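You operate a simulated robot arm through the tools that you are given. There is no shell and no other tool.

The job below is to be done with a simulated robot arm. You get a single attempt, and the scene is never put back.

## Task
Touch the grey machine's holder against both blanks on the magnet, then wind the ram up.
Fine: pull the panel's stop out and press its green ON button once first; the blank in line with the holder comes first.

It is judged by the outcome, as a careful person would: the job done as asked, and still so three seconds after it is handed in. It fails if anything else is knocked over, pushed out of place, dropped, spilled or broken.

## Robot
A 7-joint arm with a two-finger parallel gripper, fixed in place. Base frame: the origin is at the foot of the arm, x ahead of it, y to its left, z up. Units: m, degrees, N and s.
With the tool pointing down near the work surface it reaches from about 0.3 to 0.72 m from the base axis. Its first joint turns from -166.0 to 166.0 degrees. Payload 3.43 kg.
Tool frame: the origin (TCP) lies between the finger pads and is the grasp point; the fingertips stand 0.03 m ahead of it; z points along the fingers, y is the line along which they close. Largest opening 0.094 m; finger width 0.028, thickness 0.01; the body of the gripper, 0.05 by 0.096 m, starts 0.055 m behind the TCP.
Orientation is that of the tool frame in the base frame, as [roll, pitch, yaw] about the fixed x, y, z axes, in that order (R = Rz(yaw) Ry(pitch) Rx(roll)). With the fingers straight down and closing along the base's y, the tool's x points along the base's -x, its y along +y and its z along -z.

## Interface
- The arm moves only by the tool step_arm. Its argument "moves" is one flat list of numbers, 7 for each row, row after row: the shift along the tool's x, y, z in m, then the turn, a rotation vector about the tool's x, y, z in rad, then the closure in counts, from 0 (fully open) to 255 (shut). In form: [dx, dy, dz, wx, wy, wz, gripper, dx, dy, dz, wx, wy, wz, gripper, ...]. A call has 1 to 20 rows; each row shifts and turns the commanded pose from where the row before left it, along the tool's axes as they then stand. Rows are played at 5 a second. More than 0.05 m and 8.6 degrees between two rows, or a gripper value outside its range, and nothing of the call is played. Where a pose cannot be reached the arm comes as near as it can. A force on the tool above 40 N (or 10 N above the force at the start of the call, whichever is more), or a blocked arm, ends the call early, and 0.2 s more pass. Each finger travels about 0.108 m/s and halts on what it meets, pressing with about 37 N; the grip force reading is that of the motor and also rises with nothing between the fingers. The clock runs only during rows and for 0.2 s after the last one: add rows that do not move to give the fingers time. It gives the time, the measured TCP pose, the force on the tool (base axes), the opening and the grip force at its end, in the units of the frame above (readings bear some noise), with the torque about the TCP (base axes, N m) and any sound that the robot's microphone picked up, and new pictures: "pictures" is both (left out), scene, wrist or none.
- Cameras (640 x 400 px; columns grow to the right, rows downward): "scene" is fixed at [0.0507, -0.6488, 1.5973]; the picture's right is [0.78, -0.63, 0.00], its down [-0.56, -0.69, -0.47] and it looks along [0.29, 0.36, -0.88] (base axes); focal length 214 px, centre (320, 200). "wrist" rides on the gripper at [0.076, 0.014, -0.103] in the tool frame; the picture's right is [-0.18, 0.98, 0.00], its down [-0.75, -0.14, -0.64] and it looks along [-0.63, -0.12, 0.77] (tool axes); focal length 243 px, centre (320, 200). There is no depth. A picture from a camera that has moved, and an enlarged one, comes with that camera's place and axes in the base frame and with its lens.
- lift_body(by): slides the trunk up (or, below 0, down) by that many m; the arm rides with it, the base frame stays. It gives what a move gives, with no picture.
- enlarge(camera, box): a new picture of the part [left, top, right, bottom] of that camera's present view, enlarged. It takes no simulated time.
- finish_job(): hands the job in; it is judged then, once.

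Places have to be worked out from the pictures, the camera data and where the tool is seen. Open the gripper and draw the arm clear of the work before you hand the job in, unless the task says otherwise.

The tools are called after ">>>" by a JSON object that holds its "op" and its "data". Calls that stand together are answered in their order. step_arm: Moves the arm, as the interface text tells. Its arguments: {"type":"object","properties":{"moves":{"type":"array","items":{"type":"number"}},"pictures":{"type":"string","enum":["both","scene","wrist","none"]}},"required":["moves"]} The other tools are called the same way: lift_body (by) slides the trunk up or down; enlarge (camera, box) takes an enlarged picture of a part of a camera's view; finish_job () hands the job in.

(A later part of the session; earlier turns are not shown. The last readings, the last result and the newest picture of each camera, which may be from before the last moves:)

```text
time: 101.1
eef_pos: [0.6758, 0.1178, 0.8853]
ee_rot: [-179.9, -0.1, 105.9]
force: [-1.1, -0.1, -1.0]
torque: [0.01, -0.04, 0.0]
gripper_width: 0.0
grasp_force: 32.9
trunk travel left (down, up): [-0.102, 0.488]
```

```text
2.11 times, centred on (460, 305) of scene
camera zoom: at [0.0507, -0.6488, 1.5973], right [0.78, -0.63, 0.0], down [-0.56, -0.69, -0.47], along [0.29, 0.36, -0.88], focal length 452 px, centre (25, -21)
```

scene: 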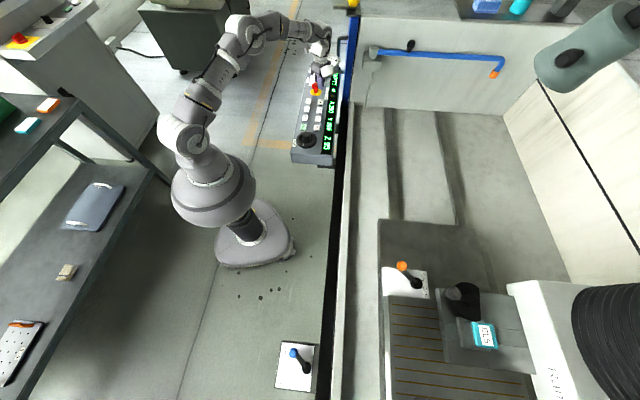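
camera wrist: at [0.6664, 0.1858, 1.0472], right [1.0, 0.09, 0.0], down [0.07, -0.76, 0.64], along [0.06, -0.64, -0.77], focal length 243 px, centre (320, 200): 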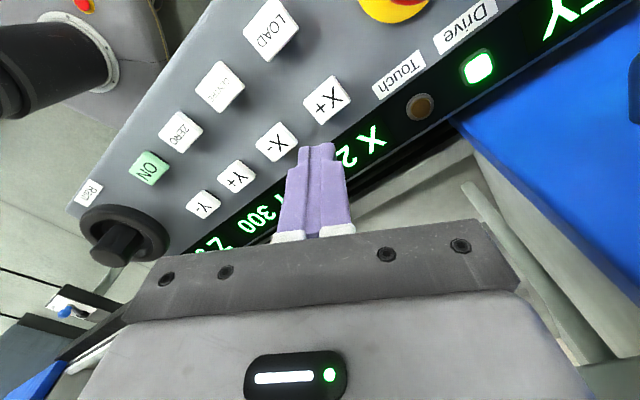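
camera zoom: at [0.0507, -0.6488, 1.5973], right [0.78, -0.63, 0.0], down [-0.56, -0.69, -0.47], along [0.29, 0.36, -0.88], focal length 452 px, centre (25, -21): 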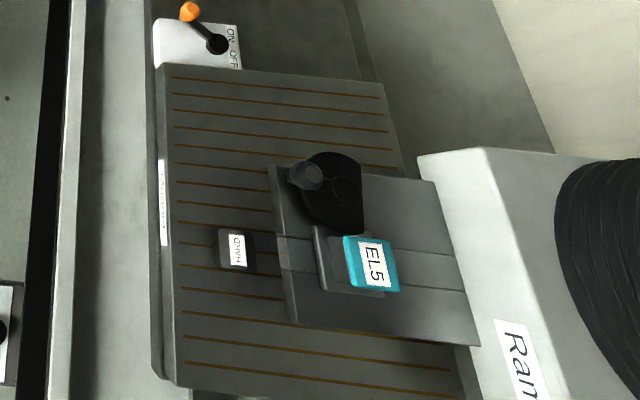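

X 375 and it seems to have stopped there. I take another sample to see whether it is stationary and how the lamp looks.

>>> {"op": "step_arm", "data": {"moves": [0, 0, 0, 0, 0, 0, 255], "pictures": "none"}}

>>> {"op": "enlarge", "data": {"camera": "scene", "box": [280, 60, 360, 170]}}

>>> {"op": "enlarge", "data": {"camera": "scene", "box": [360, 210, 560, 400]}}

>>> {"op": "enlarge", "data": {"camera": "wrist", "box": [200, 20, 500, 210]}}

```text
time: 101.5
eef_pos: [0.6754, 0.1174, 0.8843]
ee_rot: [-179.9, -0.1, 105.9]
force: [0.2, 0.8, -0.2]
torque: [0.01, -0.02, -0.01]
gripper_width: 0.0002
grasp_force: 33.0
trunk travel left (down, up): [-0.102, 0.488]
```

```text
3.64 times, centred on (320, 115) of scene
camera zoom: at [0.0507, -0.6488, 1.5973], right [0.78, -0.63, 0.0], down [-0.56, -0.69, -0.47], along [0.29, 0.36, -0.88], focal length 780 px, centre (320, 509)
```

zoom: 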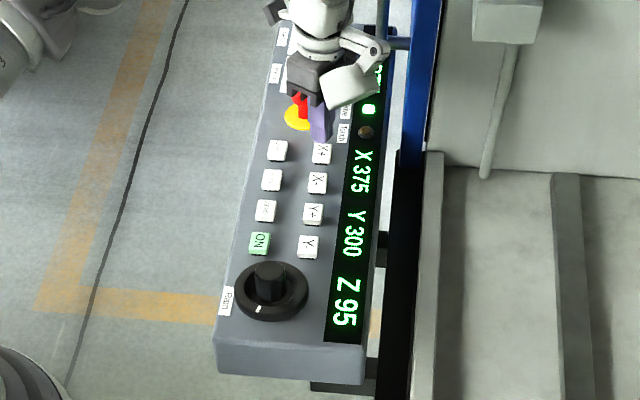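

```text
2.11 times, centred on (460, 305) of scene
camera zoom: at [0.0507, -0.6488, 1.5973], right [0.78, -0.63, 0.0], down [-0.56, -0.69, -0.47], along [0.29, 0.36, -0.88], focal length 452 px, centre (25, -21)
```

zoom: 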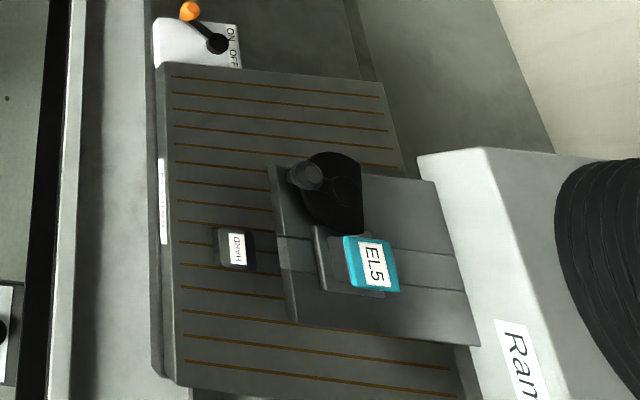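

```text
2.11 times, centred on (350, 115) of wrist
camera zoom: at [0.6681, 0.1921, 0.9863], right [1.0, 0.09, 0.0], down [0.07, -0.76, 0.64], along [0.06, -0.64, -0.77], focal length 511 px, centre (257, 379)
```

zoom: 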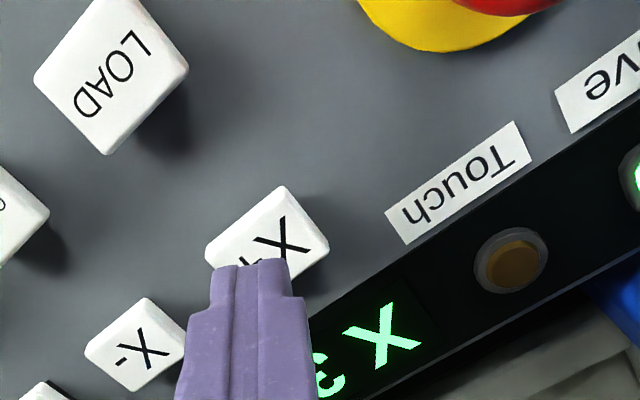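

It stopped at 375 again, with Touch dark in my samples and a visible gap of about 1 cm, as if it touched and backed off between samples. I press X+ once more and take the picture right after the press to catch the lamp.

>>> {"op": "step_arm", "data": {"moves": [0, 0, 0.018, 0, 0, 0, 255, 0, 0, 0.0085, 0, 0, 0, 255], "pictures": "scene"}}

>>> {"op": "enlarge", "data": {"camera": "scene", "box": [280, 60, 360, 170]}}

>>> {"op": "enlarge", "data": {"camera": "scene", "box": [360, 210, 560, 400]}}

```text
time: 102.1
eef_pos: [0.6743, 0.1174, 0.8587]
ee_rot: [-179.8, -0.1, 105.9]
force: [1.2, -0.4, 3.4]
torque: [-0.04, -0.06, 0.01]
gripper_width: 0.0002
grasp_force: 33.6
trunk travel left (down, up): [-0.102, 0.488]
heard: click
```

scene: 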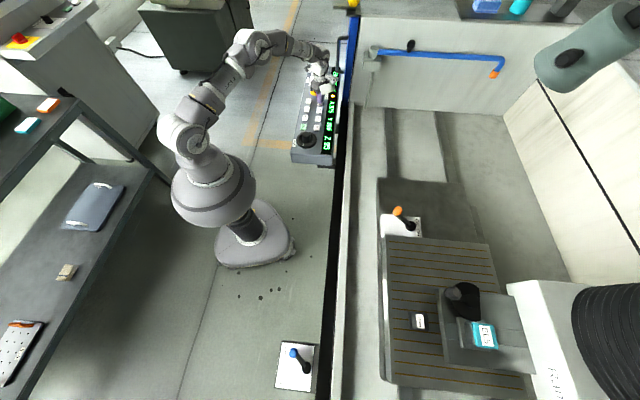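

```text
3.64 times, centred on (320, 115) of scene
camera zoom: at [0.0507, -0.6488, 1.5973], right [0.78, -0.63, 0.0], down [-0.56, -0.69, -0.47], along [0.29, 0.36, -0.88], focal length 780 px, centre (320, 509)
```

zoom: 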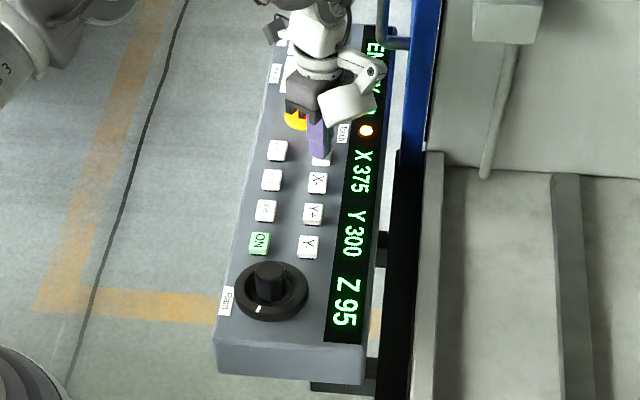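

```text
2.11 times, centred on (460, 305) of scene
camera zoom: at [0.0507, -0.6488, 1.5973], right [0.78, -0.63, 0.0], down [-0.56, -0.69, -0.47], along [0.29, 0.36, -0.88], focal length 452 px, centre (25, -21)
```

zoom: 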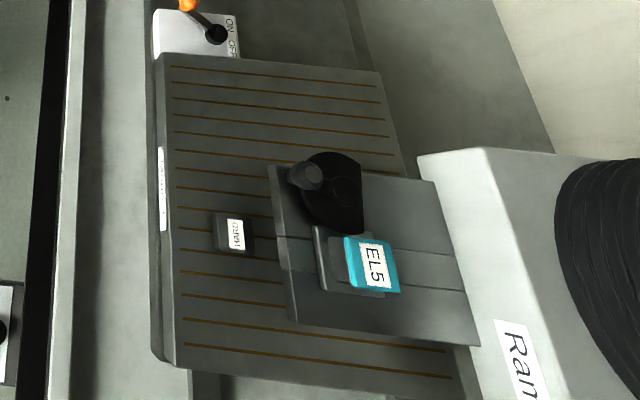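

The Touch lamp lit as the table met MILD. I lift off and let the machine back away and settle.

>>> {"op": "step_arm", "data": {"moves": [0, 0, -0.025, 0, 0, 0, 255, 0, 0, -0.03, 0, 0, 0, 255, 0, 0, 0, 0, 0, 0, 255, 0, 0, 0, 0, 0, 0, 255], "pictures": "scene"}}

>>> {"op": "enlarge", "data": {"camera": "scene", "box": [280, 60, 360, 170]}}

>>> {"op": "enlarge", "data": {"camera": "scene", "box": [360, 210, 560, 400]}}

```text
time: 103.1
eef_pos: [0.6742, 0.117, 0.9141]
ee_rot: [-179.9, -0.1, 105.9]
force: [-1.3, 0.1, -0.2]
torque: [-0.01, 0.0, -0.02]
gripper_width: 0.0
grasp_force: 33.3
trunk travel left (down, up): [-0.102, 0.488]
```

scene: 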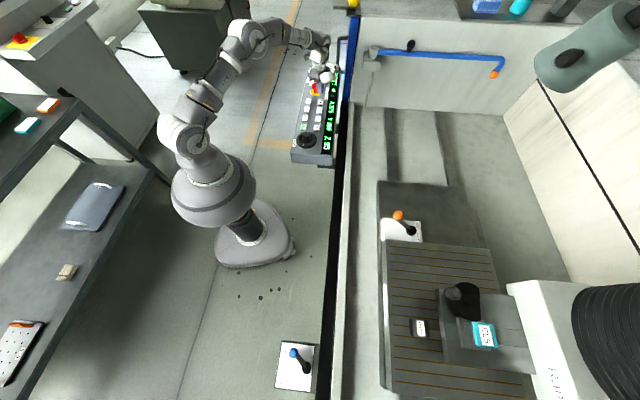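

```text
3.64 times, centred on (320, 115) of scene
camera zoom: at [0.0507, -0.6488, 1.5973], right [0.78, -0.63, 0.0], down [-0.56, -0.69, -0.47], along [0.29, 0.36, -0.88], focal length 780 px, centre (320, 509)
```

zoom: 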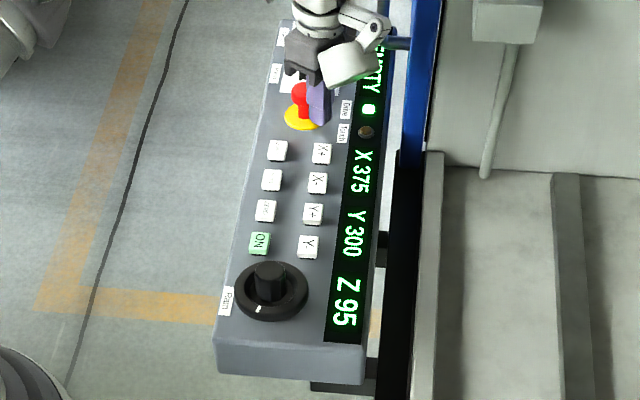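

```text
2.11 times, centred on (460, 305) of scene
camera zoom: at [0.0507, -0.6488, 1.5973], right [0.78, -0.63, 0.0], down [-0.56, -0.69, -0.47], along [0.29, 0.36, -0.88], focal length 452 px, centre (25, -21)
```

zoom: 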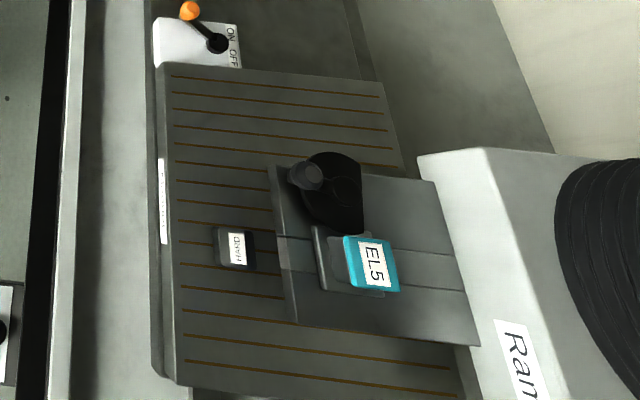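

Backed off to X 375, which lines HARD up with the pin along the other axis. I go to Y-, which should bring HARD toward the pin.

>>> {"op": "step_arm", "data": {"moves": [-0.01828, -0.0329, -0.01, 0, 0, 0, 255, -0.01828, -0.0329, 0, 0, 0, 0, 255, -0.01828, -0.0329, 0, 0, 0, 0, 255, -0.01828, -0.0329, 0, 0, 0, 0, 255, -0.01828, -0.0329, 0, 0, 0, 0, 255, 0, 0, 0, 0, 0, 0, 255], "pictures": "wrist"}}

>>> {"op": "enlarge", "data": {"camera": "wrist", "box": [200, 50, 420, 210]}}

```text
time: 104.5
eef_pos: [0.5422, -0.0158, 0.9233]
ee_rot: [-180.0, -0.1, 105.9]
force: [-0.1, -0.6, -0.6]
torque: [0.02, -0.01, 0.02]
gripper_width: 0.0002
grasp_force: 32.9
trunk travel left (down, up): [-0.102, 0.488]
camera wrist: at [0.5348, 0.0584, 1.0243], right [1.0, 0.09, 0.0], down [0.07, -0.76, 0.64], along [0.06, -0.64, -0.77], focal length 243 px, centre (320, 200)
```

wrist: 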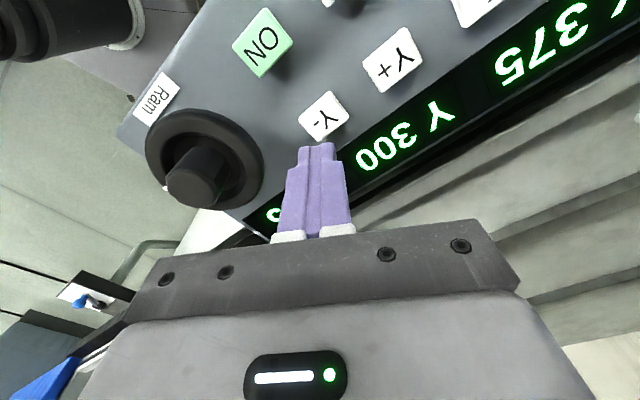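

```text
2.50 times, centred on (310, 130) of wrist
camera zoom: at [0.5348, 0.0584, 1.0243], right [1.0, 0.09, 0.0], down [0.07, -0.76, 0.64], along [0.06, -0.64, -0.77], focal length 606 px, centre (345, 375)
```

zoom: 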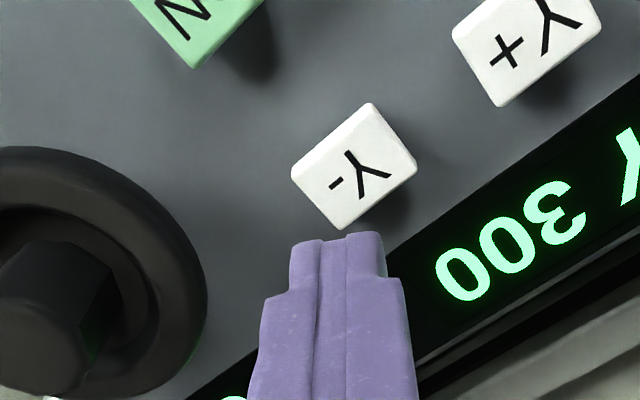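

Aligned on Y-. I press it once and sample right away to see the direction.

>>> {"op": "step_arm", "data": {"moves": [0.0021, 0.0017, 0.035, 0, 0, 0, 255, 0, 0, 0.022, 0, 0, 0, 255, 0, 0, 0.009, 0, 0, 0, 255, 0, 0, -0.025, 0, 0, 0, 255], "pictures": "none"}}

>>> {"op": "enlarge", "data": {"camera": "scene", "box": [280, 60, 360, 170]}}

>>> {"op": "enlarge", "data": {"camera": "scene", "box": [360, 210, 560, 400]}}

```text
time: 105.5
eef_pos: [0.5408, -0.014, 0.8822]
ee_rot: [-180.0, 0.0, 105.9]
force: [0.2, -0.2, 0.5]
torque: [-0.01, -0.02, 0.01]
gripper_width: 0.0002
grasp_force: 32.3
trunk travel left (down, up): [-0.102, 0.488]
heard: click
```

```text
3.64 times, centred on (320, 115) of scene
camera zoom: at [0.0507, -0.6488, 1.5973], right [0.78, -0.63, 0.0], down [-0.56, -0.69, -0.47], along [0.29, 0.36, -0.88], focal length 780 px, centre (320, 509)
```

zoom: 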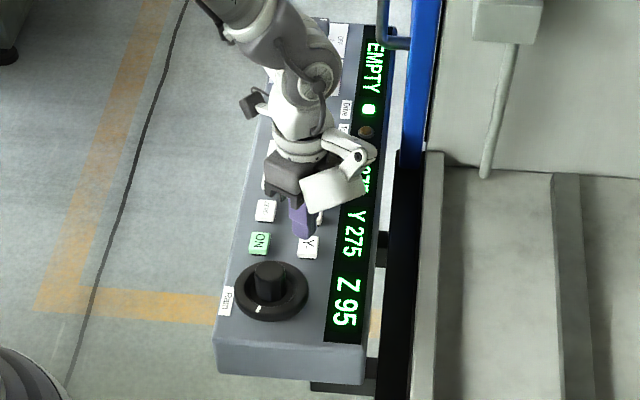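

```text
2.11 times, centred on (460, 305) of scene
camera zoom: at [0.0507, -0.6488, 1.5973], right [0.78, -0.63, 0.0], down [-0.56, -0.69, -0.47], along [0.29, 0.36, -0.88], focal length 452 px, centre (25, -21)
```

zoom: 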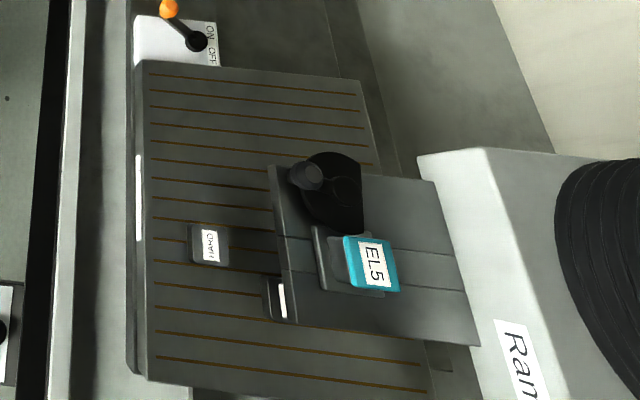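

Y- moves HARD away from the pin, so Y+ is the right one. I move over to Y+ (about 6 cm along) while the table runs harmlessly the other way.

>>> {"op": "step_arm", "data": {"moves": [0, 0, -0.02, 0, 0, 0, 255, 0.015, 0.028, 0, 0, 0, 0, 255, 0.0151, 0.0279, 0, 0, 0, 0, 255, 0, 0, 0, 0, 0, 0, 255], "pictures": "both"}}

>>> {"op": "enlarge", "data": {"camera": "wrist", "box": [200, 50, 420, 210]}}

>>> {"op": "enlarge", "data": {"camera": "scene", "box": [280, 60, 360, 170]}}

>>> {"op": "enlarge", "data": {"camera": "scene", "box": [360, 210, 560, 400]}}

```text
time: 106.5
eef_pos: [0.5875, 0.0311, 0.9017]
ee_rot: [-179.8, -0.1, 105.9]
force: [-0.4, 0.0, -0.1]
torque: [0.0, -0.01, -0.02]
gripper_width: 0.0
grasp_force: 33.1
trunk travel left (down, up): [-0.102, 0.488]
camera wrist: at [0.5797, 0.107, 1.0039], right [1.0, 0.09, 0.0], down [0.07, -0.76, 0.64], along [0.06, -0.64, -0.77], focal length 243 px, centre (320, 200)
```

scene: 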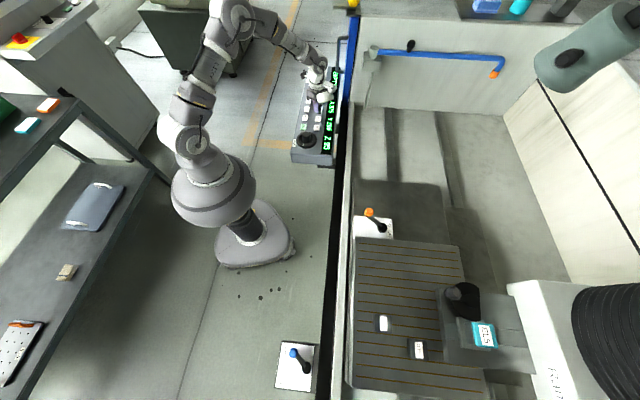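
wrist: 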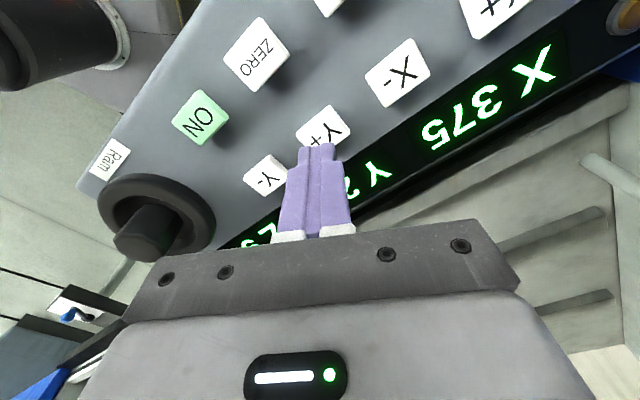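

```text
2.50 times, centred on (310, 130) of wrist
camera zoom: at [0.5797, 0.107, 1.0039], right [1.0, 0.09, 0.0], down [0.07, -0.76, 0.64], along [0.06, -0.64, -0.77], focal length 606 px, centre (345, 375)
```

zoom: 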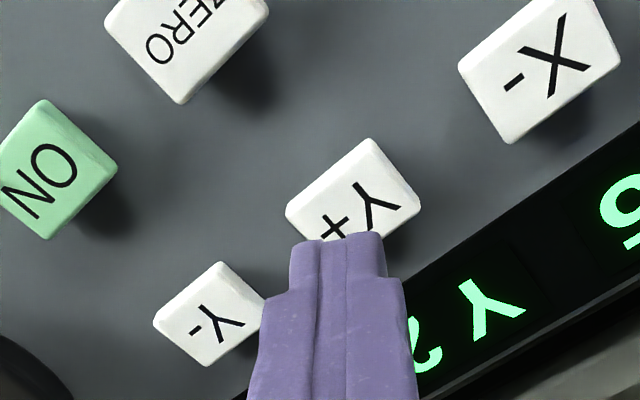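

```text
3.64 times, centred on (320, 115) of scene
camera zoom: at [0.0507, -0.6488, 1.5973], right [0.78, -0.63, 0.0], down [-0.56, -0.69, -0.47], along [0.29, 0.36, -0.88], focal length 780 px, centre (320, 509)
```

zoom: 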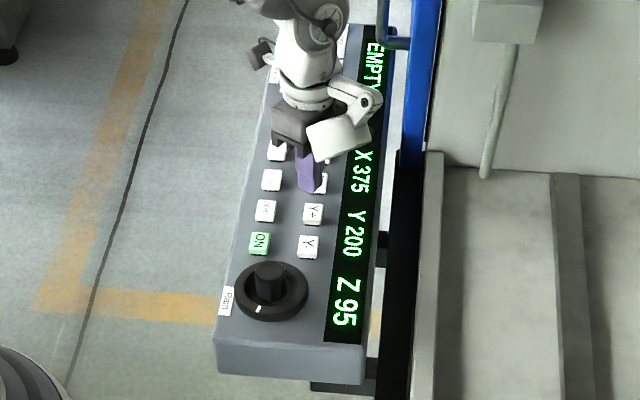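

```text
2.11 times, centred on (460, 305) of scene
camera zoom: at [0.0507, -0.6488, 1.5973], right [0.78, -0.63, 0.0], down [-0.56, -0.69, -0.47], along [0.29, 0.36, -0.88], focal length 452 px, centre (25, -21)
```

zoom: 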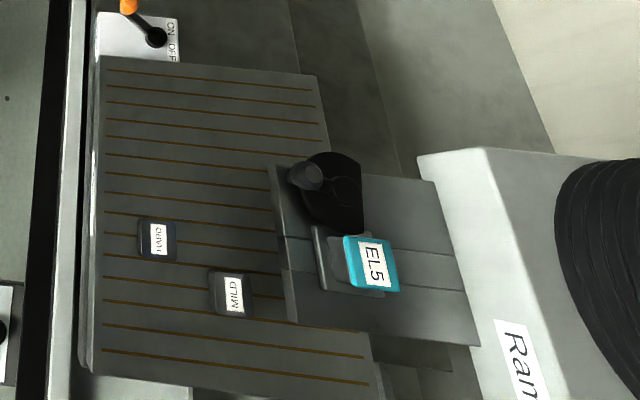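

Y has run to 200 and both blanks are in view, unmoved relative to each other. The tip is on Y+; I press it once and then sample as HARD approaches the pin.

>>> {"op": "step_arm", "data": {"moves": [0.0005, 0.0006, 0.0355, 0, 0, 0, 255, 0, 0, 0.009, 0, 0, 0, 255, 0, 0, -0.025, 0, 0, 0, 255, 0, 0, 0, 0, 0, 0, 255, 0, 0, 0, 0, 0, 0, 255, 0, 0, 0, 0, 0, 0, 255], "pictures": "none"}}

>>> {"op": "enlarge", "data": {"camera": "scene", "box": [280, 60, 360, 170]}}

>>> {"op": "enlarge", "data": {"camera": "scene", "box": [360, 210, 560, 400]}}

```text
time: 107.9
eef_pos: [0.588, 0.0318, 0.8822]
ee_rot: [-179.9, 0.0, 105.9]
force: [0.5, -0.2, -0.4]
torque: [-0.01, 0.0, 0.03]
gripper_width: 0.0
grasp_force: 32.4
trunk travel left (down, up): [-0.102, 0.488]
heard: click
```

```text
3.64 times, centred on (320, 115) of scene
camera zoom: at [0.0507, -0.6488, 1.5973], right [0.78, -0.63, 0.0], down [-0.56, -0.69, -0.47], along [0.29, 0.36, -0.88], focal length 780 px, centre (320, 509)
```

zoom: 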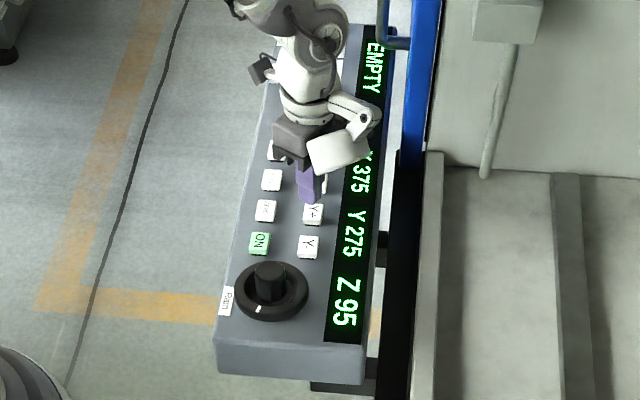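

```text
2.11 times, centred on (460, 305) of scene
camera zoom: at [0.0507, -0.6488, 1.5973], right [0.78, -0.63, 0.0], down [-0.56, -0.69, -0.47], along [0.29, 0.36, -0.88], focal length 452 px, centre (25, -21)
```

zoom: 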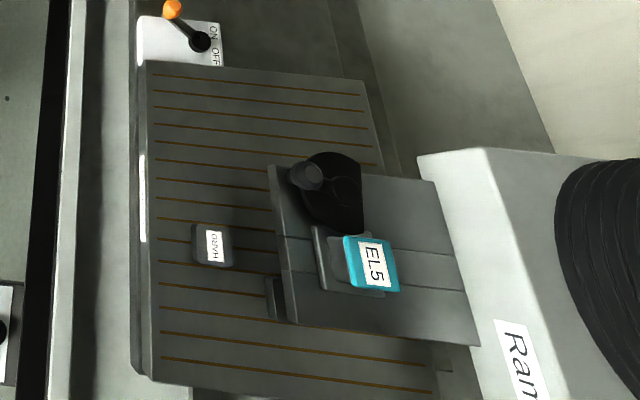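

Y 275 and rising; my hand hides the Touch lamp, so I shift it back toward Y- while the table runs.

>>> {"op": "step_arm", "data": {"moves": [-0.015, -0.028, -0.015, 0, 0, 0, 255, -0.0151, -0.0279, 0, 0, 0, 0, 255], "pictures": "none"}}

>>> {"op": "enlarge", "data": {"camera": "scene", "box": [280, 60, 360, 170]}}

>>> {"op": "step_arm", "data": {"moves": [0, 0, 0, 0, 0, 0, 255], "pictures": "none"}}

>>> {"op": "enlarge", "data": {"camera": "scene", "box": [280, 60, 360, 170]}}

>>> {"op": "step_arm", "data": {"moves": [0, 0, 0, 0, 0, 0, 255], "pictures": "none"}}

>>> {"op": "enlarge", "data": {"camera": "scene", "box": [280, 60, 360, 170]}}

>>> {"op": "enlarge", "data": {"camera": "scene", "box": [360, 210, 560, 400]}}

```text
time: 108.5
eef_pos: [0.5417, -0.0133, 0.9001]
ee_rot: [-179.8, 0.0, 105.9]
force: [-1.0, 0.4, 0.4]
torque: [-0.01, -0.01, -0.02]
gripper_width: 0.0
grasp_force: 33.0
trunk travel left (down, up): [-0.102, 0.488]
```

```text
3.64 times, centred on (320, 115) of scene
camera zoom: at [0.0507, -0.6488, 1.5973], right [0.78, -0.63, 0.0], down [-0.56, -0.69, -0.47], along [0.29, 0.36, -0.88], focal length 780 px, centre (320, 509)
```

zoom: 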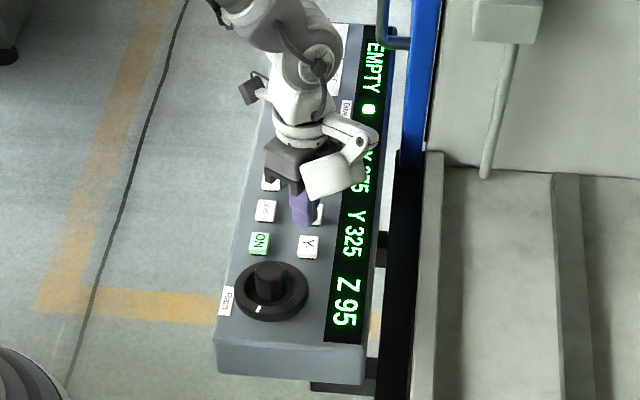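

```text
time: 108.9
eef_pos: [0.5438, -0.0127, 0.9002]
ee_rot: [-179.9, -0.1, 105.9]
force: [0.5, 0.2, 0.1]
torque: [-0.01, 0.0, 0.04]
gripper_width: 0.0
grasp_force: 33.2
trunk travel left (down, up): [-0.102, 0.488]
```

```text
3.64 times, centred on (320, 115) of scene
camera zoom: at [0.0507, -0.6488, 1.5973], right [0.78, -0.63, 0.0], down [-0.56, -0.69, -0.47], along [0.29, 0.36, -0.88], focal length 780 px, centre (320, 509)
```

zoom: 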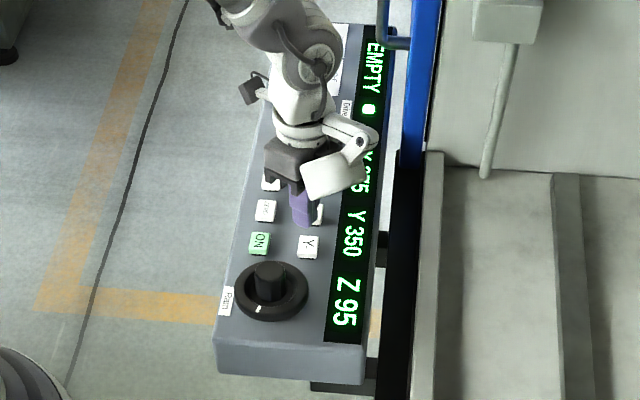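

```text
time: 109.3
eef_pos: [0.542, -0.0118, 0.9002]
ee_rot: [-180.0, -0.2, 105.8]
force: [-0.2, -0.6, 0.6]
torque: [-0.01, -0.01, 0.01]
gripper_width: 0.0001
grasp_force: 32.9
trunk travel left (down, up): [-0.102, 0.488]
```

```text
3.64 times, centred on (320, 115) of scene
camera zoom: at [0.0507, -0.6488, 1.5973], right [0.78, -0.63, 0.0], down [-0.56, -0.69, -0.47], along [0.29, 0.36, -0.88], focal length 780 px, centre (320, 509)
```

zoom: 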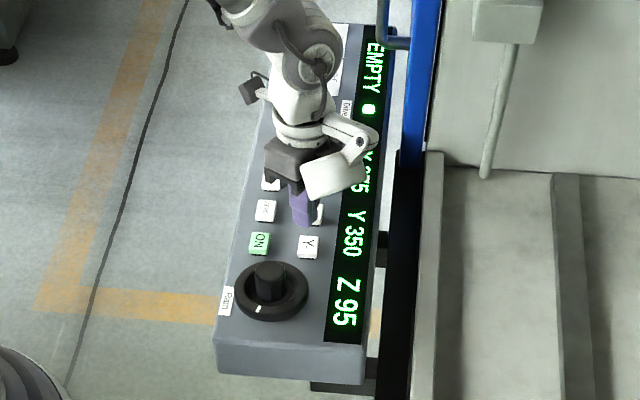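

```text
2.11 times, centred on (460, 305) of scene
camera zoom: at [0.0507, -0.6488, 1.5973], right [0.78, -0.63, 0.0], down [-0.56, -0.69, -0.47], along [0.29, 0.36, -0.88], focal length 452 px, centre (25, -21)
```

zoom: 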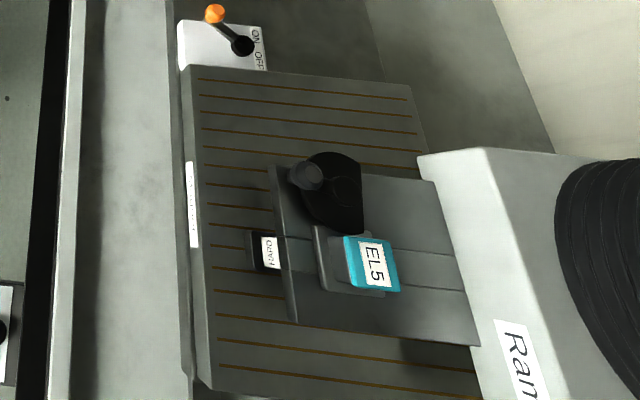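

Y 350 in both samples, HARD close to the pin. I check whether it has stopped, moving the hand aside to uncover the lamp.

>>> {"op": "step_arm", "data": {"moves": [-0.02, -0.036, 0, 0, 0, 0, 255], "pictures": "wrist"}}

>>> {"op": "enlarge", "data": {"camera": "scene", "box": [280, 60, 360, 170]}}

>>> {"op": "enlarge", "data": {"camera": "scene", "box": [360, 210, 560, 400]}}

```text
time: 109.7
eef_pos: [0.5131, -0.04, 0.9003]
ee_rot: [-179.9, -0.1, 105.9]
force: [0.4, 0.1, 0.5]
torque: [0.01, -0.01, 0.02]
gripper_width: 0.0
grasp_force: 32.8
trunk travel left (down, up): [-0.102, 0.488]
camera wrist: at [0.5058, 0.0338, 1.0016], right [1.0, 0.09, 0.0], down [0.07, -0.76, 0.64], along [0.06, -0.64, -0.77], focal length 243 px, centre (320, 200)
```

wrist: 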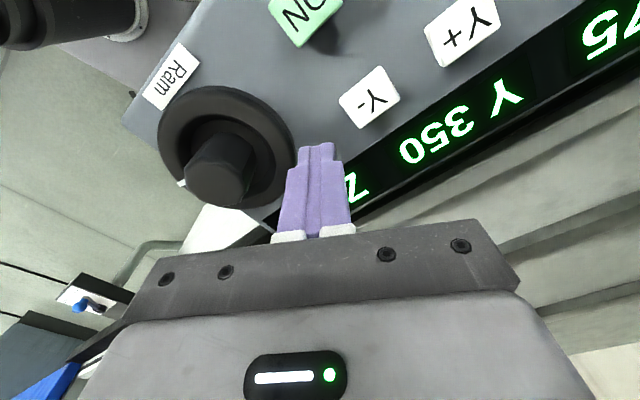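

```text
3.64 times, centred on (320, 115) of scene
camera zoom: at [0.0507, -0.6488, 1.5973], right [0.78, -0.63, 0.0], down [-0.56, -0.69, -0.47], along [0.29, 0.36, -0.88], focal length 780 px, centre (320, 509)
```

zoom: 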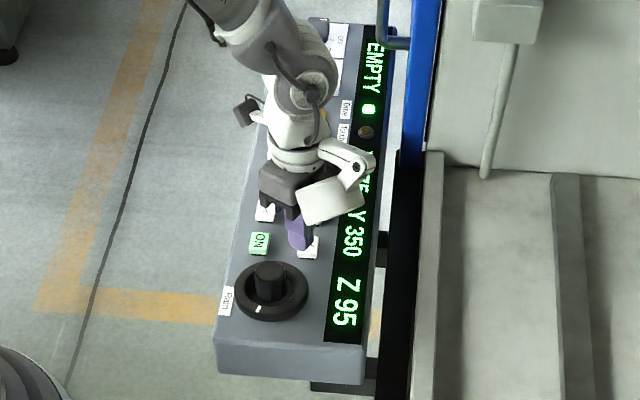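

```text
2.11 times, centred on (460, 305) of scene
camera zoom: at [0.0507, -0.6488, 1.5973], right [0.78, -0.63, 0.0], down [-0.56, -0.69, -0.47], along [0.29, 0.36, -0.88], focal length 452 px, centre (25, -21)
```

zoom: 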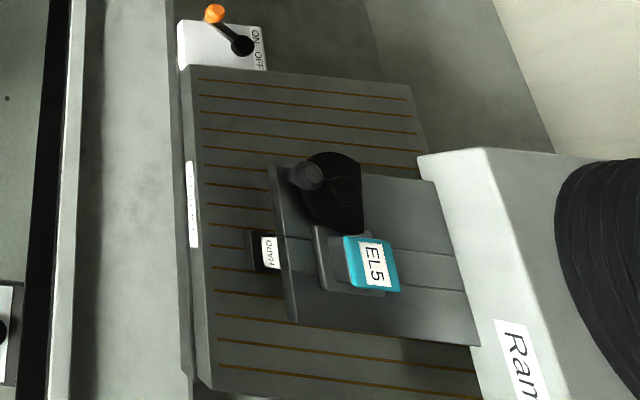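

It stopped with HARD's centre about 46 mm from the pin, the same back-off gap as after MILD's touch. To be certain I press Y+ once more and catch the lamp in the picture.

>>> {"op": "step_arm", "data": {"moves": [0.025, 0.0459, 0, 0, 0, 0, 255, 0.025, 0.0459, 0, 0, 0, 0, 255, 0, 0, 0, 0, 0, 0, 255], "pictures": "wrist"}}

```text
refused: row 1 steps farther than a row can; nothing moved
```

The step was slightly too long; I split it into three rows.

>>> {"op": "step_arm", "data": {"moves": [0.0161, 0.0305, 0, 0, 0, 0, 255, 0.0161, 0.0305, 0, 0, 0, 0, 255, 0.0161, 0.0306, 0, 0, 0, 0, 255, 0, 0, 0, 0, 0, 0, 255], "pictures": "wrist"}}

>>> {"op": "enlarge", "data": {"camera": "wrist", "box": [200, 50, 420, 210]}}

```text
time: 110.7
eef_pos: [0.5904, 0.0291, 0.8984]
ee_rot: [-179.9, -0.2, 105.7]
force: [-0.3, -1.0, 0.0]
torque: [-0.03, -0.02, 0.01]
gripper_width: 0.0
grasp_force: 32.6
trunk travel left (down, up): [-0.102, 0.488]
camera wrist: at [0.5826, 0.105, 0.9995], right [1.0, 0.09, 0.0], down [0.07, -0.76, 0.64], along [0.06, -0.64, -0.77], focal length 243 px, centre (320, 200)
```

wrist: 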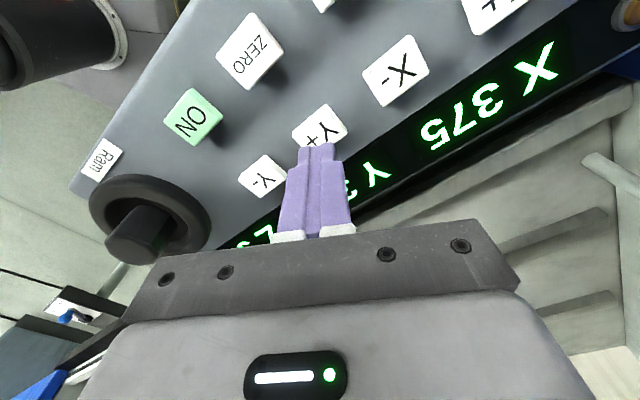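

```text
2.50 times, centred on (310, 130) of wrist
camera zoom: at [0.5826, 0.105, 0.9995], right [1.0, 0.09, 0.0], down [0.07, -0.76, 0.64], along [0.06, -0.64, -0.77], focal length 606 px, centre (345, 375)
```

zoom: 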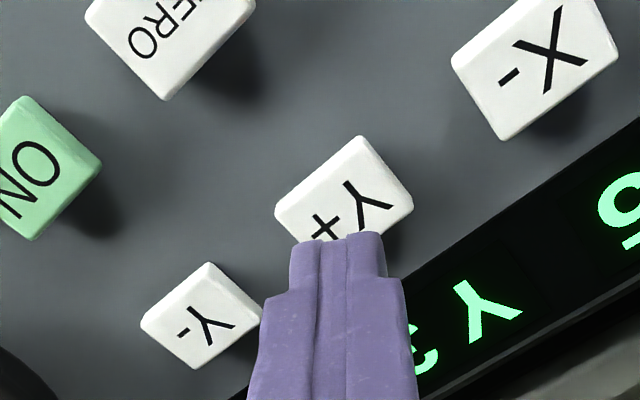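

I turn the hand about 22° so the wrist camera keeps the Touch lamp in view, then press Y+ and take the picture at once.

>>> {"op": "step_arm", "data": {"moves": [0, 0, 0, 0, 0, -0.131, 255, 0, 0, 0, 0, 0, -0.131, 255, 0, 0, 0.0325, 0, 0, -0.131, 255, 0, 0, 0.009, 0, 0, 0, 255], "pictures": "both"}}

>>> {"op": "enlarge", "data": {"camera": "scene", "box": [280, 60, 360, 170]}}

>>> {"op": "enlarge", "data": {"camera": "scene", "box": [360, 210, 560, 400]}}

```text
time: 111.7
eef_pos: [0.5868, 0.0271, 0.859]
ee_rot: [179.9, 0.0, 128.5]
force: [3.1, 0.5, 15.2]
torque: [-0.05, -0.07, 0.13]
gripper_width: 0.0001
grasp_force: 33.3
trunk travel left (down, up): [-0.102, 0.488]
heard: click
camera wrist: at [0.5499, 0.0941, 0.9606], right [0.88, 0.47, 0.0], down [0.36, -0.68, 0.64], along [0.3, -0.57, -0.77], focal length 243 px, centre (320, 200)
```

scene: 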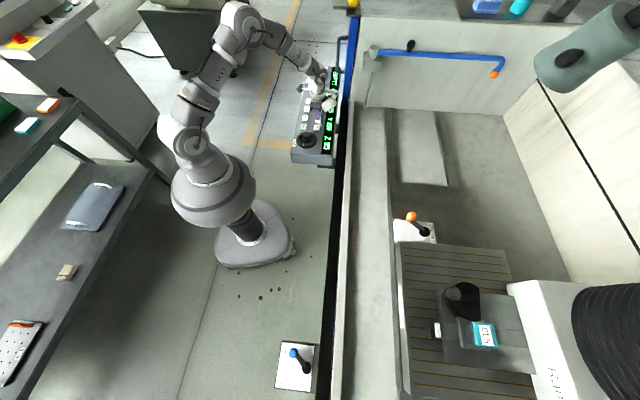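
wrist: 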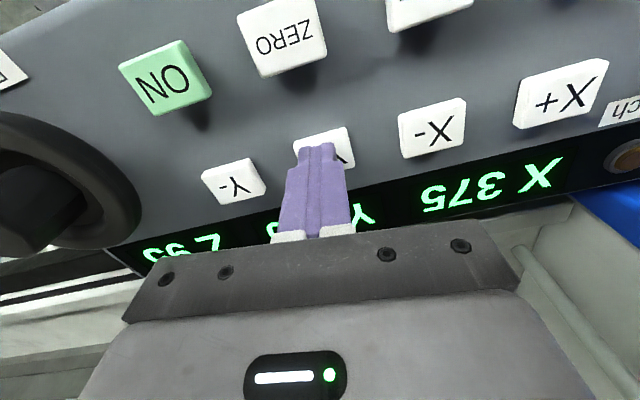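

```text
3.64 times, centred on (320, 115) of scene
camera zoom: at [0.0507, -0.6488, 1.5973], right [0.78, -0.63, 0.0], down [-0.56, -0.69, -0.47], along [0.29, 0.36, -0.88], focal length 780 px, centre (320, 509)
```

zoom: 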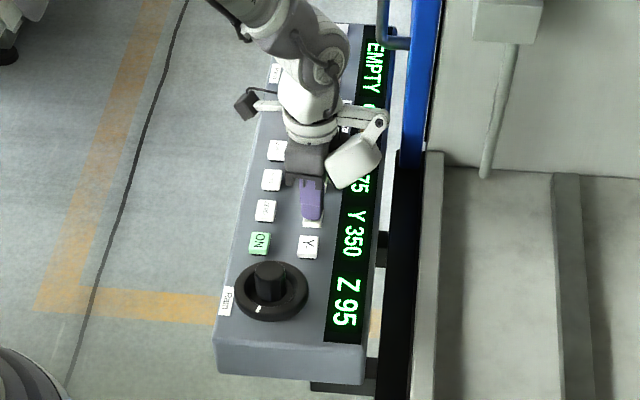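

```text
2.11 times, centred on (460, 305) of scene
camera zoom: at [0.0507, -0.6488, 1.5973], right [0.78, -0.63, 0.0], down [-0.56, -0.69, -0.47], along [0.29, 0.36, -0.88], focal length 452 px, centre (25, -21)
```

zoom: 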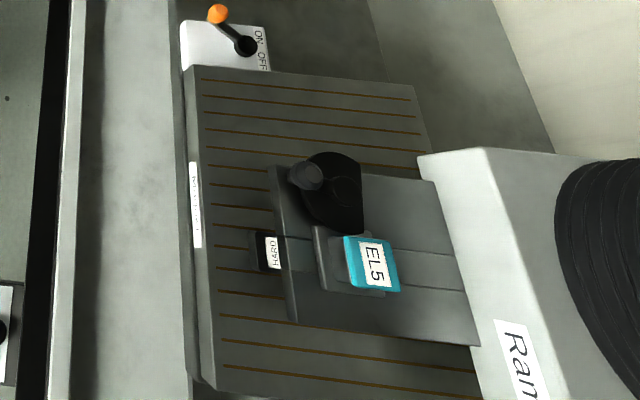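

The table moved a few millimetres in that instant, caught before or after the contact. I lift off and sample again.

>>> {"op": "step_arm", "data": {"moves": [0, 0, -0.02, 0, 0, 0, 255], "pictures": "wrist"}}

>>> {"op": "enlarge", "data": {"camera": "scene", "box": [360, 210, 560, 400]}}

>>> {"op": "enlarge", "data": {"camera": "scene", "box": [280, 60, 360, 170]}}

```text
time: 112.1
eef_pos: [0.5861, 0.0287, 0.8766]
ee_rot: [-179.9, -0.2, 128.4]
force: [-0.2, 0.8, -0.1]
torque: [-0.03, 0.01, 0.0]
gripper_width: 0.0
grasp_force: 32.3
trunk travel left (down, up): [-0.102, 0.488]
camera wrist: at [0.5491, 0.0955, 0.9787], right [0.88, 0.47, 0.0], down [0.36, -0.68, 0.64], along [0.3, -0.57, -0.77], focal length 243 px, centre (320, 200)
```

wrist: 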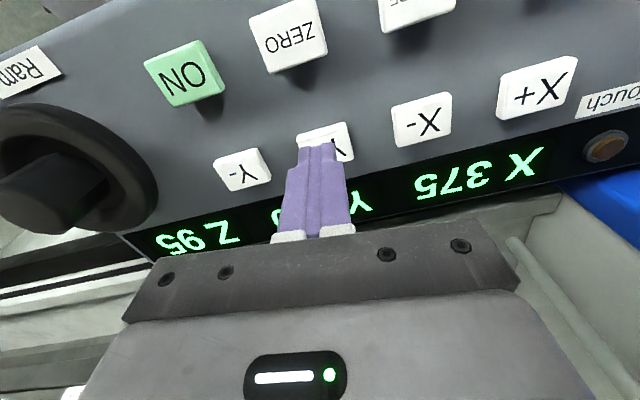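

```text
2.11 times, centred on (460, 305) of scene
camera zoom: at [0.0507, -0.6488, 1.5973], right [0.78, -0.63, 0.0], down [-0.56, -0.69, -0.47], along [0.29, 0.36, -0.88], focal length 452 px, centre (25, -21)
```

zoom: 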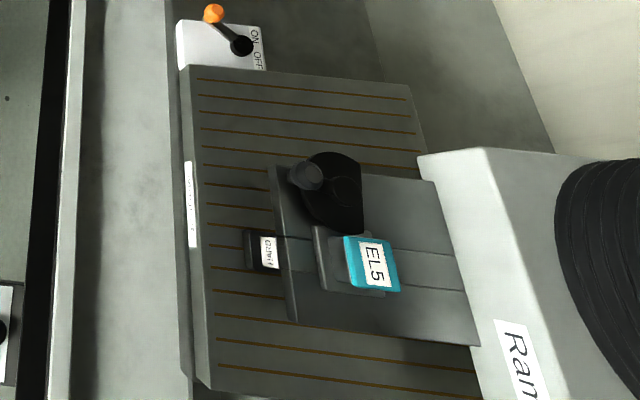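

```text
3.64 times, centred on (320, 115) of scene
camera zoom: at [0.0507, -0.6488, 1.5973], right [0.78, -0.63, 0.0], down [-0.56, -0.69, -0.47], along [0.29, 0.36, -0.88], focal length 780 px, centre (320, 509)
```

zoom: 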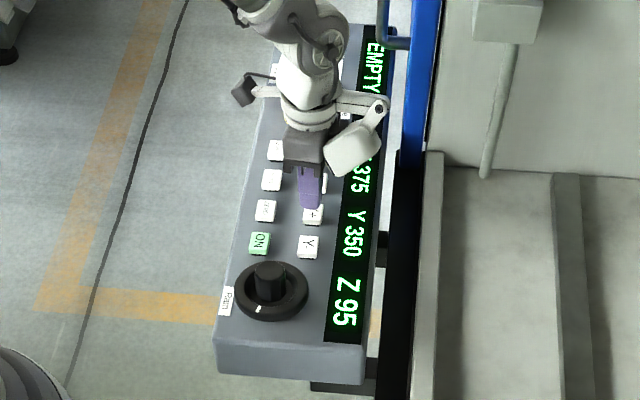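

It went forward and returned to the same back-off point, just as with MILD. One more Y+ press, timed like the X+ one, should show the lamp for certain.

>>> {"op": "step_arm", "data": {"moves": [0, 0, 0.01, 0, 0, 0, 255, 0, 0, 0, 0, 0, 0, 255, 0, 0, 0.0082, 0, 0, 0, 255], "pictures": "both"}}

>>> {"op": "enlarge", "data": {"camera": "wrist", "box": [480, 80, 640, 220]}}

>>> {"op": "enlarge", "data": {"camera": "scene", "box": [360, 210, 560, 400]}}

```text
time: 112.9
eef_pos: [0.5863, 0.0278, 0.8585]
ee_rot: [180.0, -0.1, 128.5]
force: [-0.5, -0.3, 9.5]
torque: [-0.03, -0.05, -0.01]
gripper_width: 0.0
grasp_force: 32.9
trunk travel left (down, up): [-0.102, 0.488]
heard: click
camera wrist: at [0.5495, 0.0953, 0.961], right [0.88, 0.47, 0.0], down [0.36, -0.68, 0.64], along [0.3, -0.57, -0.77], focal length 243 px, centre (320, 200)
```

scene: 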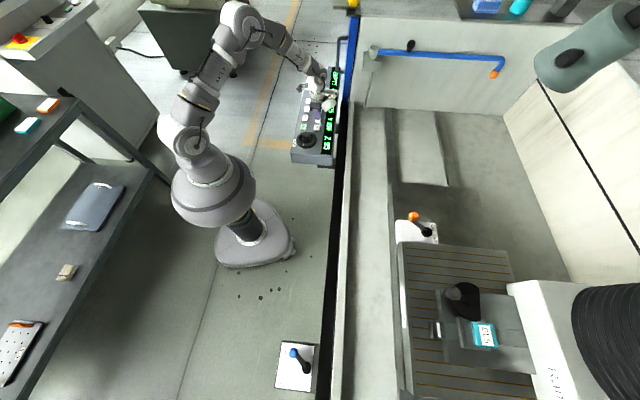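
wrist: 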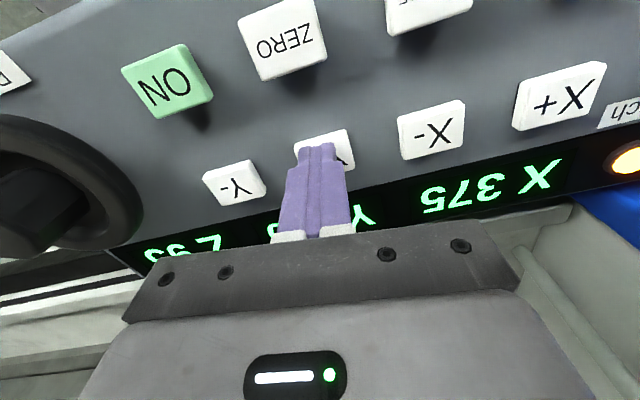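

```text
2.86 times, centred on (560, 150) of wrist
camera zoom: at [0.5495, 0.0953, 0.961], right [0.88, 0.47, 0.0], down [0.36, -0.68, 0.64], along [0.3, -0.57, -0.77], focal length 693 px, centre (-366, 343)
```

zoom: 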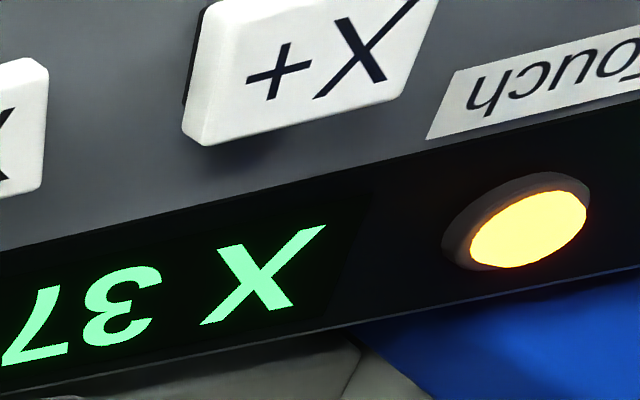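

```text
2.11 times, centred on (460, 305) of scene
camera zoom: at [0.0507, -0.6488, 1.5973], right [0.78, -0.63, 0.0], down [-0.56, -0.69, -0.47], along [0.29, 0.36, -0.88], focal length 452 px, centre (25, -21)
```

zoom: 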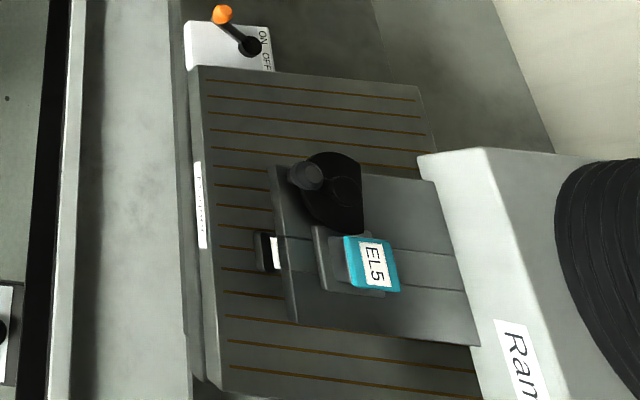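

Touch is brightly lit on HARD as well, so both blanks are touched in the right order. I lift off, turn the hand back to 106° and go above the wheel to wind the ram up.

>>> {"op": "step_arm", "data": {"moves": [0, 0, -0.027, 0, 0, 0, 255, 0, 0, -0.03, 0, 0, 0, 255, 0, 0, -0.03, 0, 0, 0.131, 255, 0, 0, 0, 0, 0, 0.131, 255, 0, 0, 0, 0, 0, 0.131, 255, -0.0092, -0.0315, 0, 0, 0, 0, 200, -0.0092, -0.0315, 0, 0, 0, 0, 100, -0.0092, -0.0315, 0, 0, 0, 0, 60, -0.0092, -0.0315, 0, 0, 0, 0, 60, -0.0092, -0.0315, 0, 0, 0, 0, 60, 0, 0, 0, 0, 0, 0, 60], "pictures": "both"}}

>>> {"op": "enlarge", "data": {"camera": "scene", "box": [280, 60, 360, 170]}}

>>> {"op": "enlarge", "data": {"camera": "scene", "box": [360, 210, 560, 400]}}

```text
time: 115.3
eef_pos: [0.447, -0.059, 0.9466]
ee_rot: [-180.0, -0.1, 105.9]
force: [-0.6, -1.1, -0.6]
torque: [0.01, -0.01, 0.03]
gripper_width: 0.0719
grasp_force: 0.1
trunk travel left (down, up): [-0.102, 0.488]
camera wrist: at [0.4396, 0.0171, 1.0483], right [1.0, 0.09, 0.0], down [0.07, -0.76, 0.64], along [0.06, -0.64, -0.77], focal length 243 px, centre (320, 200)
```

scene: 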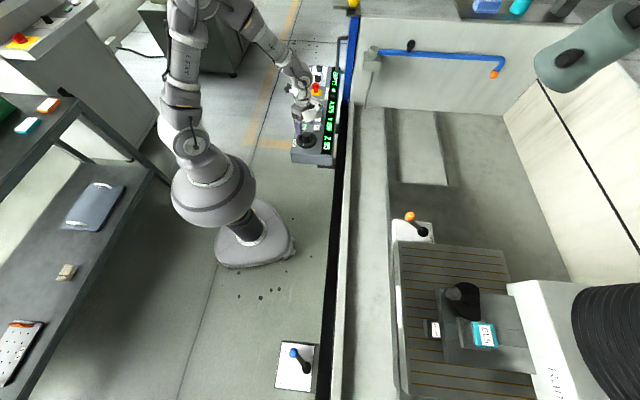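
wrist: 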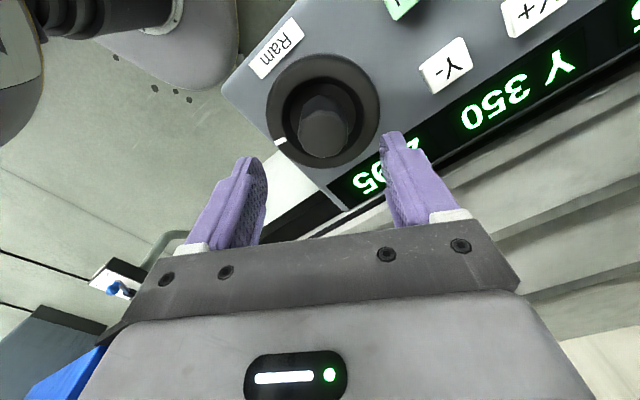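

```text
3.64 times, centred on (320, 115) of scene
camera zoom: at [0.0507, -0.6488, 1.5973], right [0.78, -0.63, 0.0], down [-0.56, -0.69, -0.47], along [0.29, 0.36, -0.88], focal length 780 px, centre (320, 509)
```

zoom: 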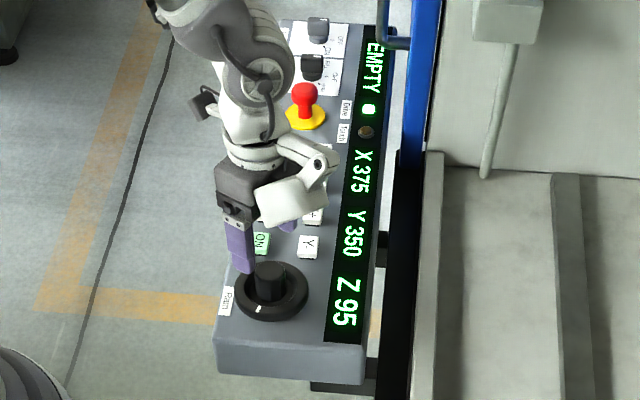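

```text
2.11 times, centred on (460, 305) of scene
camera zoom: at [0.0507, -0.6488, 1.5973], right [0.78, -0.63, 0.0], down [-0.56, -0.69, -0.47], along [0.29, 0.36, -0.88], focal length 452 px, centre (25, -21)
```

zoom: 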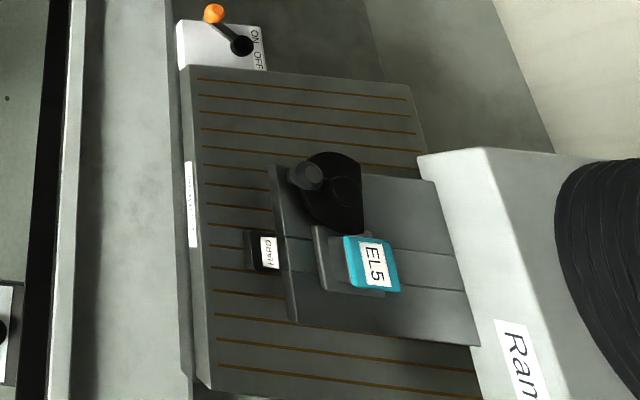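

I centre on the hub, descend and grip it again.

>>> {"op": "step_arm", "data": {"moves": [0, 0.0016, 0.02, 0, 0, 0, 60, 0, 0, 0.02, 0, 0, 0, 60, 0, 0, 0.02, 0, 0, 0, 60, 0, 0, 0, 0, 0, 0, 60, 0, 0, 0, 0, 0, 0, 255, 0, 0, 0, 0, 0, 0, 255, 0, 0, 0, 0, 0, 0, 255], "pictures": "none"}}

```text
time: 116.9
eef_pos: [0.4499, -0.0564, 0.8844]
ee_rot: [-180.0, -0.1, 105.9]
force: [1.5, -0.5, 21.5]
torque: [-0.27, -0.06, 0.16]
gripper_width: 0.0374
grasp_force: 44.9
trunk travel left (down, up): [-0.102, 0.488]
```

Gripped; I relieve the vertical load and wind up in runs of about 22°.

>>> {"op": "step_arm", "data": {"moves": [0, 0, -0.001, 0, 0, 0, 255, 0, 0, 0, 0, 0, -0.13, 255, 0, 0, 0, 0, 0, -0.13, 255, 0, 0, 0, 0, 0, -0.13, 255, 0, 0, 0, 0, 0, 0, 255], "pictures": "none"}}

>>> {"op": "enlarge", "data": {"camera": "scene", "box": [280, 60, 360, 170]}}

```text
time: 118.1
eef_pos: [0.4488, -0.0569, 0.8836]
ee_rot: [-179.7, -0.4, 128.3]
force: [-11.7, 5.7, -16.7]
torque: [0.28, 0.46, 0.03]
gripper_width: 0.037
grasp_force: 45.4
trunk travel left (down, up): [-0.102, 0.488]
```

```text
3.64 times, centred on (320, 115) of scene
camera zoom: at [0.0507, -0.6488, 1.5973], right [0.78, -0.63, 0.0], down [-0.56, -0.69, -0.47], along [0.29, 0.36, -0.88], focal length 780 px, centre (320, 509)
```

zoom: 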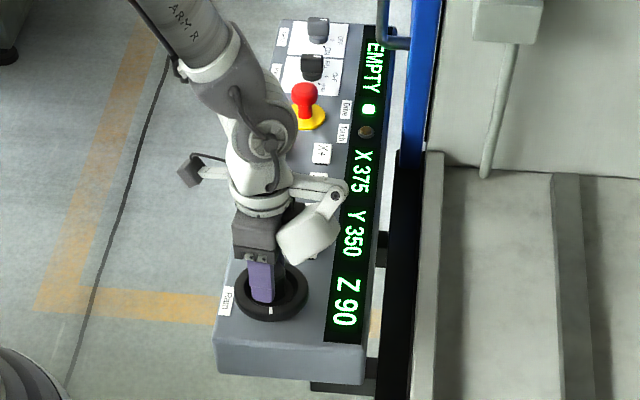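

Z 90. I correct the load and keep winding.

>>> {"op": "step_arm", "data": {"moves": [0.0005, -0.0003, 0.0008, 0, 0, 0, 255, 0, 0, 0, 0, 0, -0.13, 255, 0, 0, 0, 0, 0, -0.13, 255, 0, 0, 0, 0, 0, -0.13, 255, 0, 0, 0, 0, 0, 0, 255], "pictures": "none"}}

```text
time: 119.4
eef_pos: [0.4485, -0.0577, 0.8835]
ee_rot: [-179.7, -0.5, 150.6]
force: [-3.8, -5.0, -5.0]
torque: [-0.74, -0.41, 0.01]
gripper_width: 0.0371
grasp_force: 44.7
trunk travel left (down, up): [-0.102, 0.488]
stopped in row 5: the force on the tool passed its limit at 40 N (the readings are from after the stop); the commanded pose is now the measured one
```

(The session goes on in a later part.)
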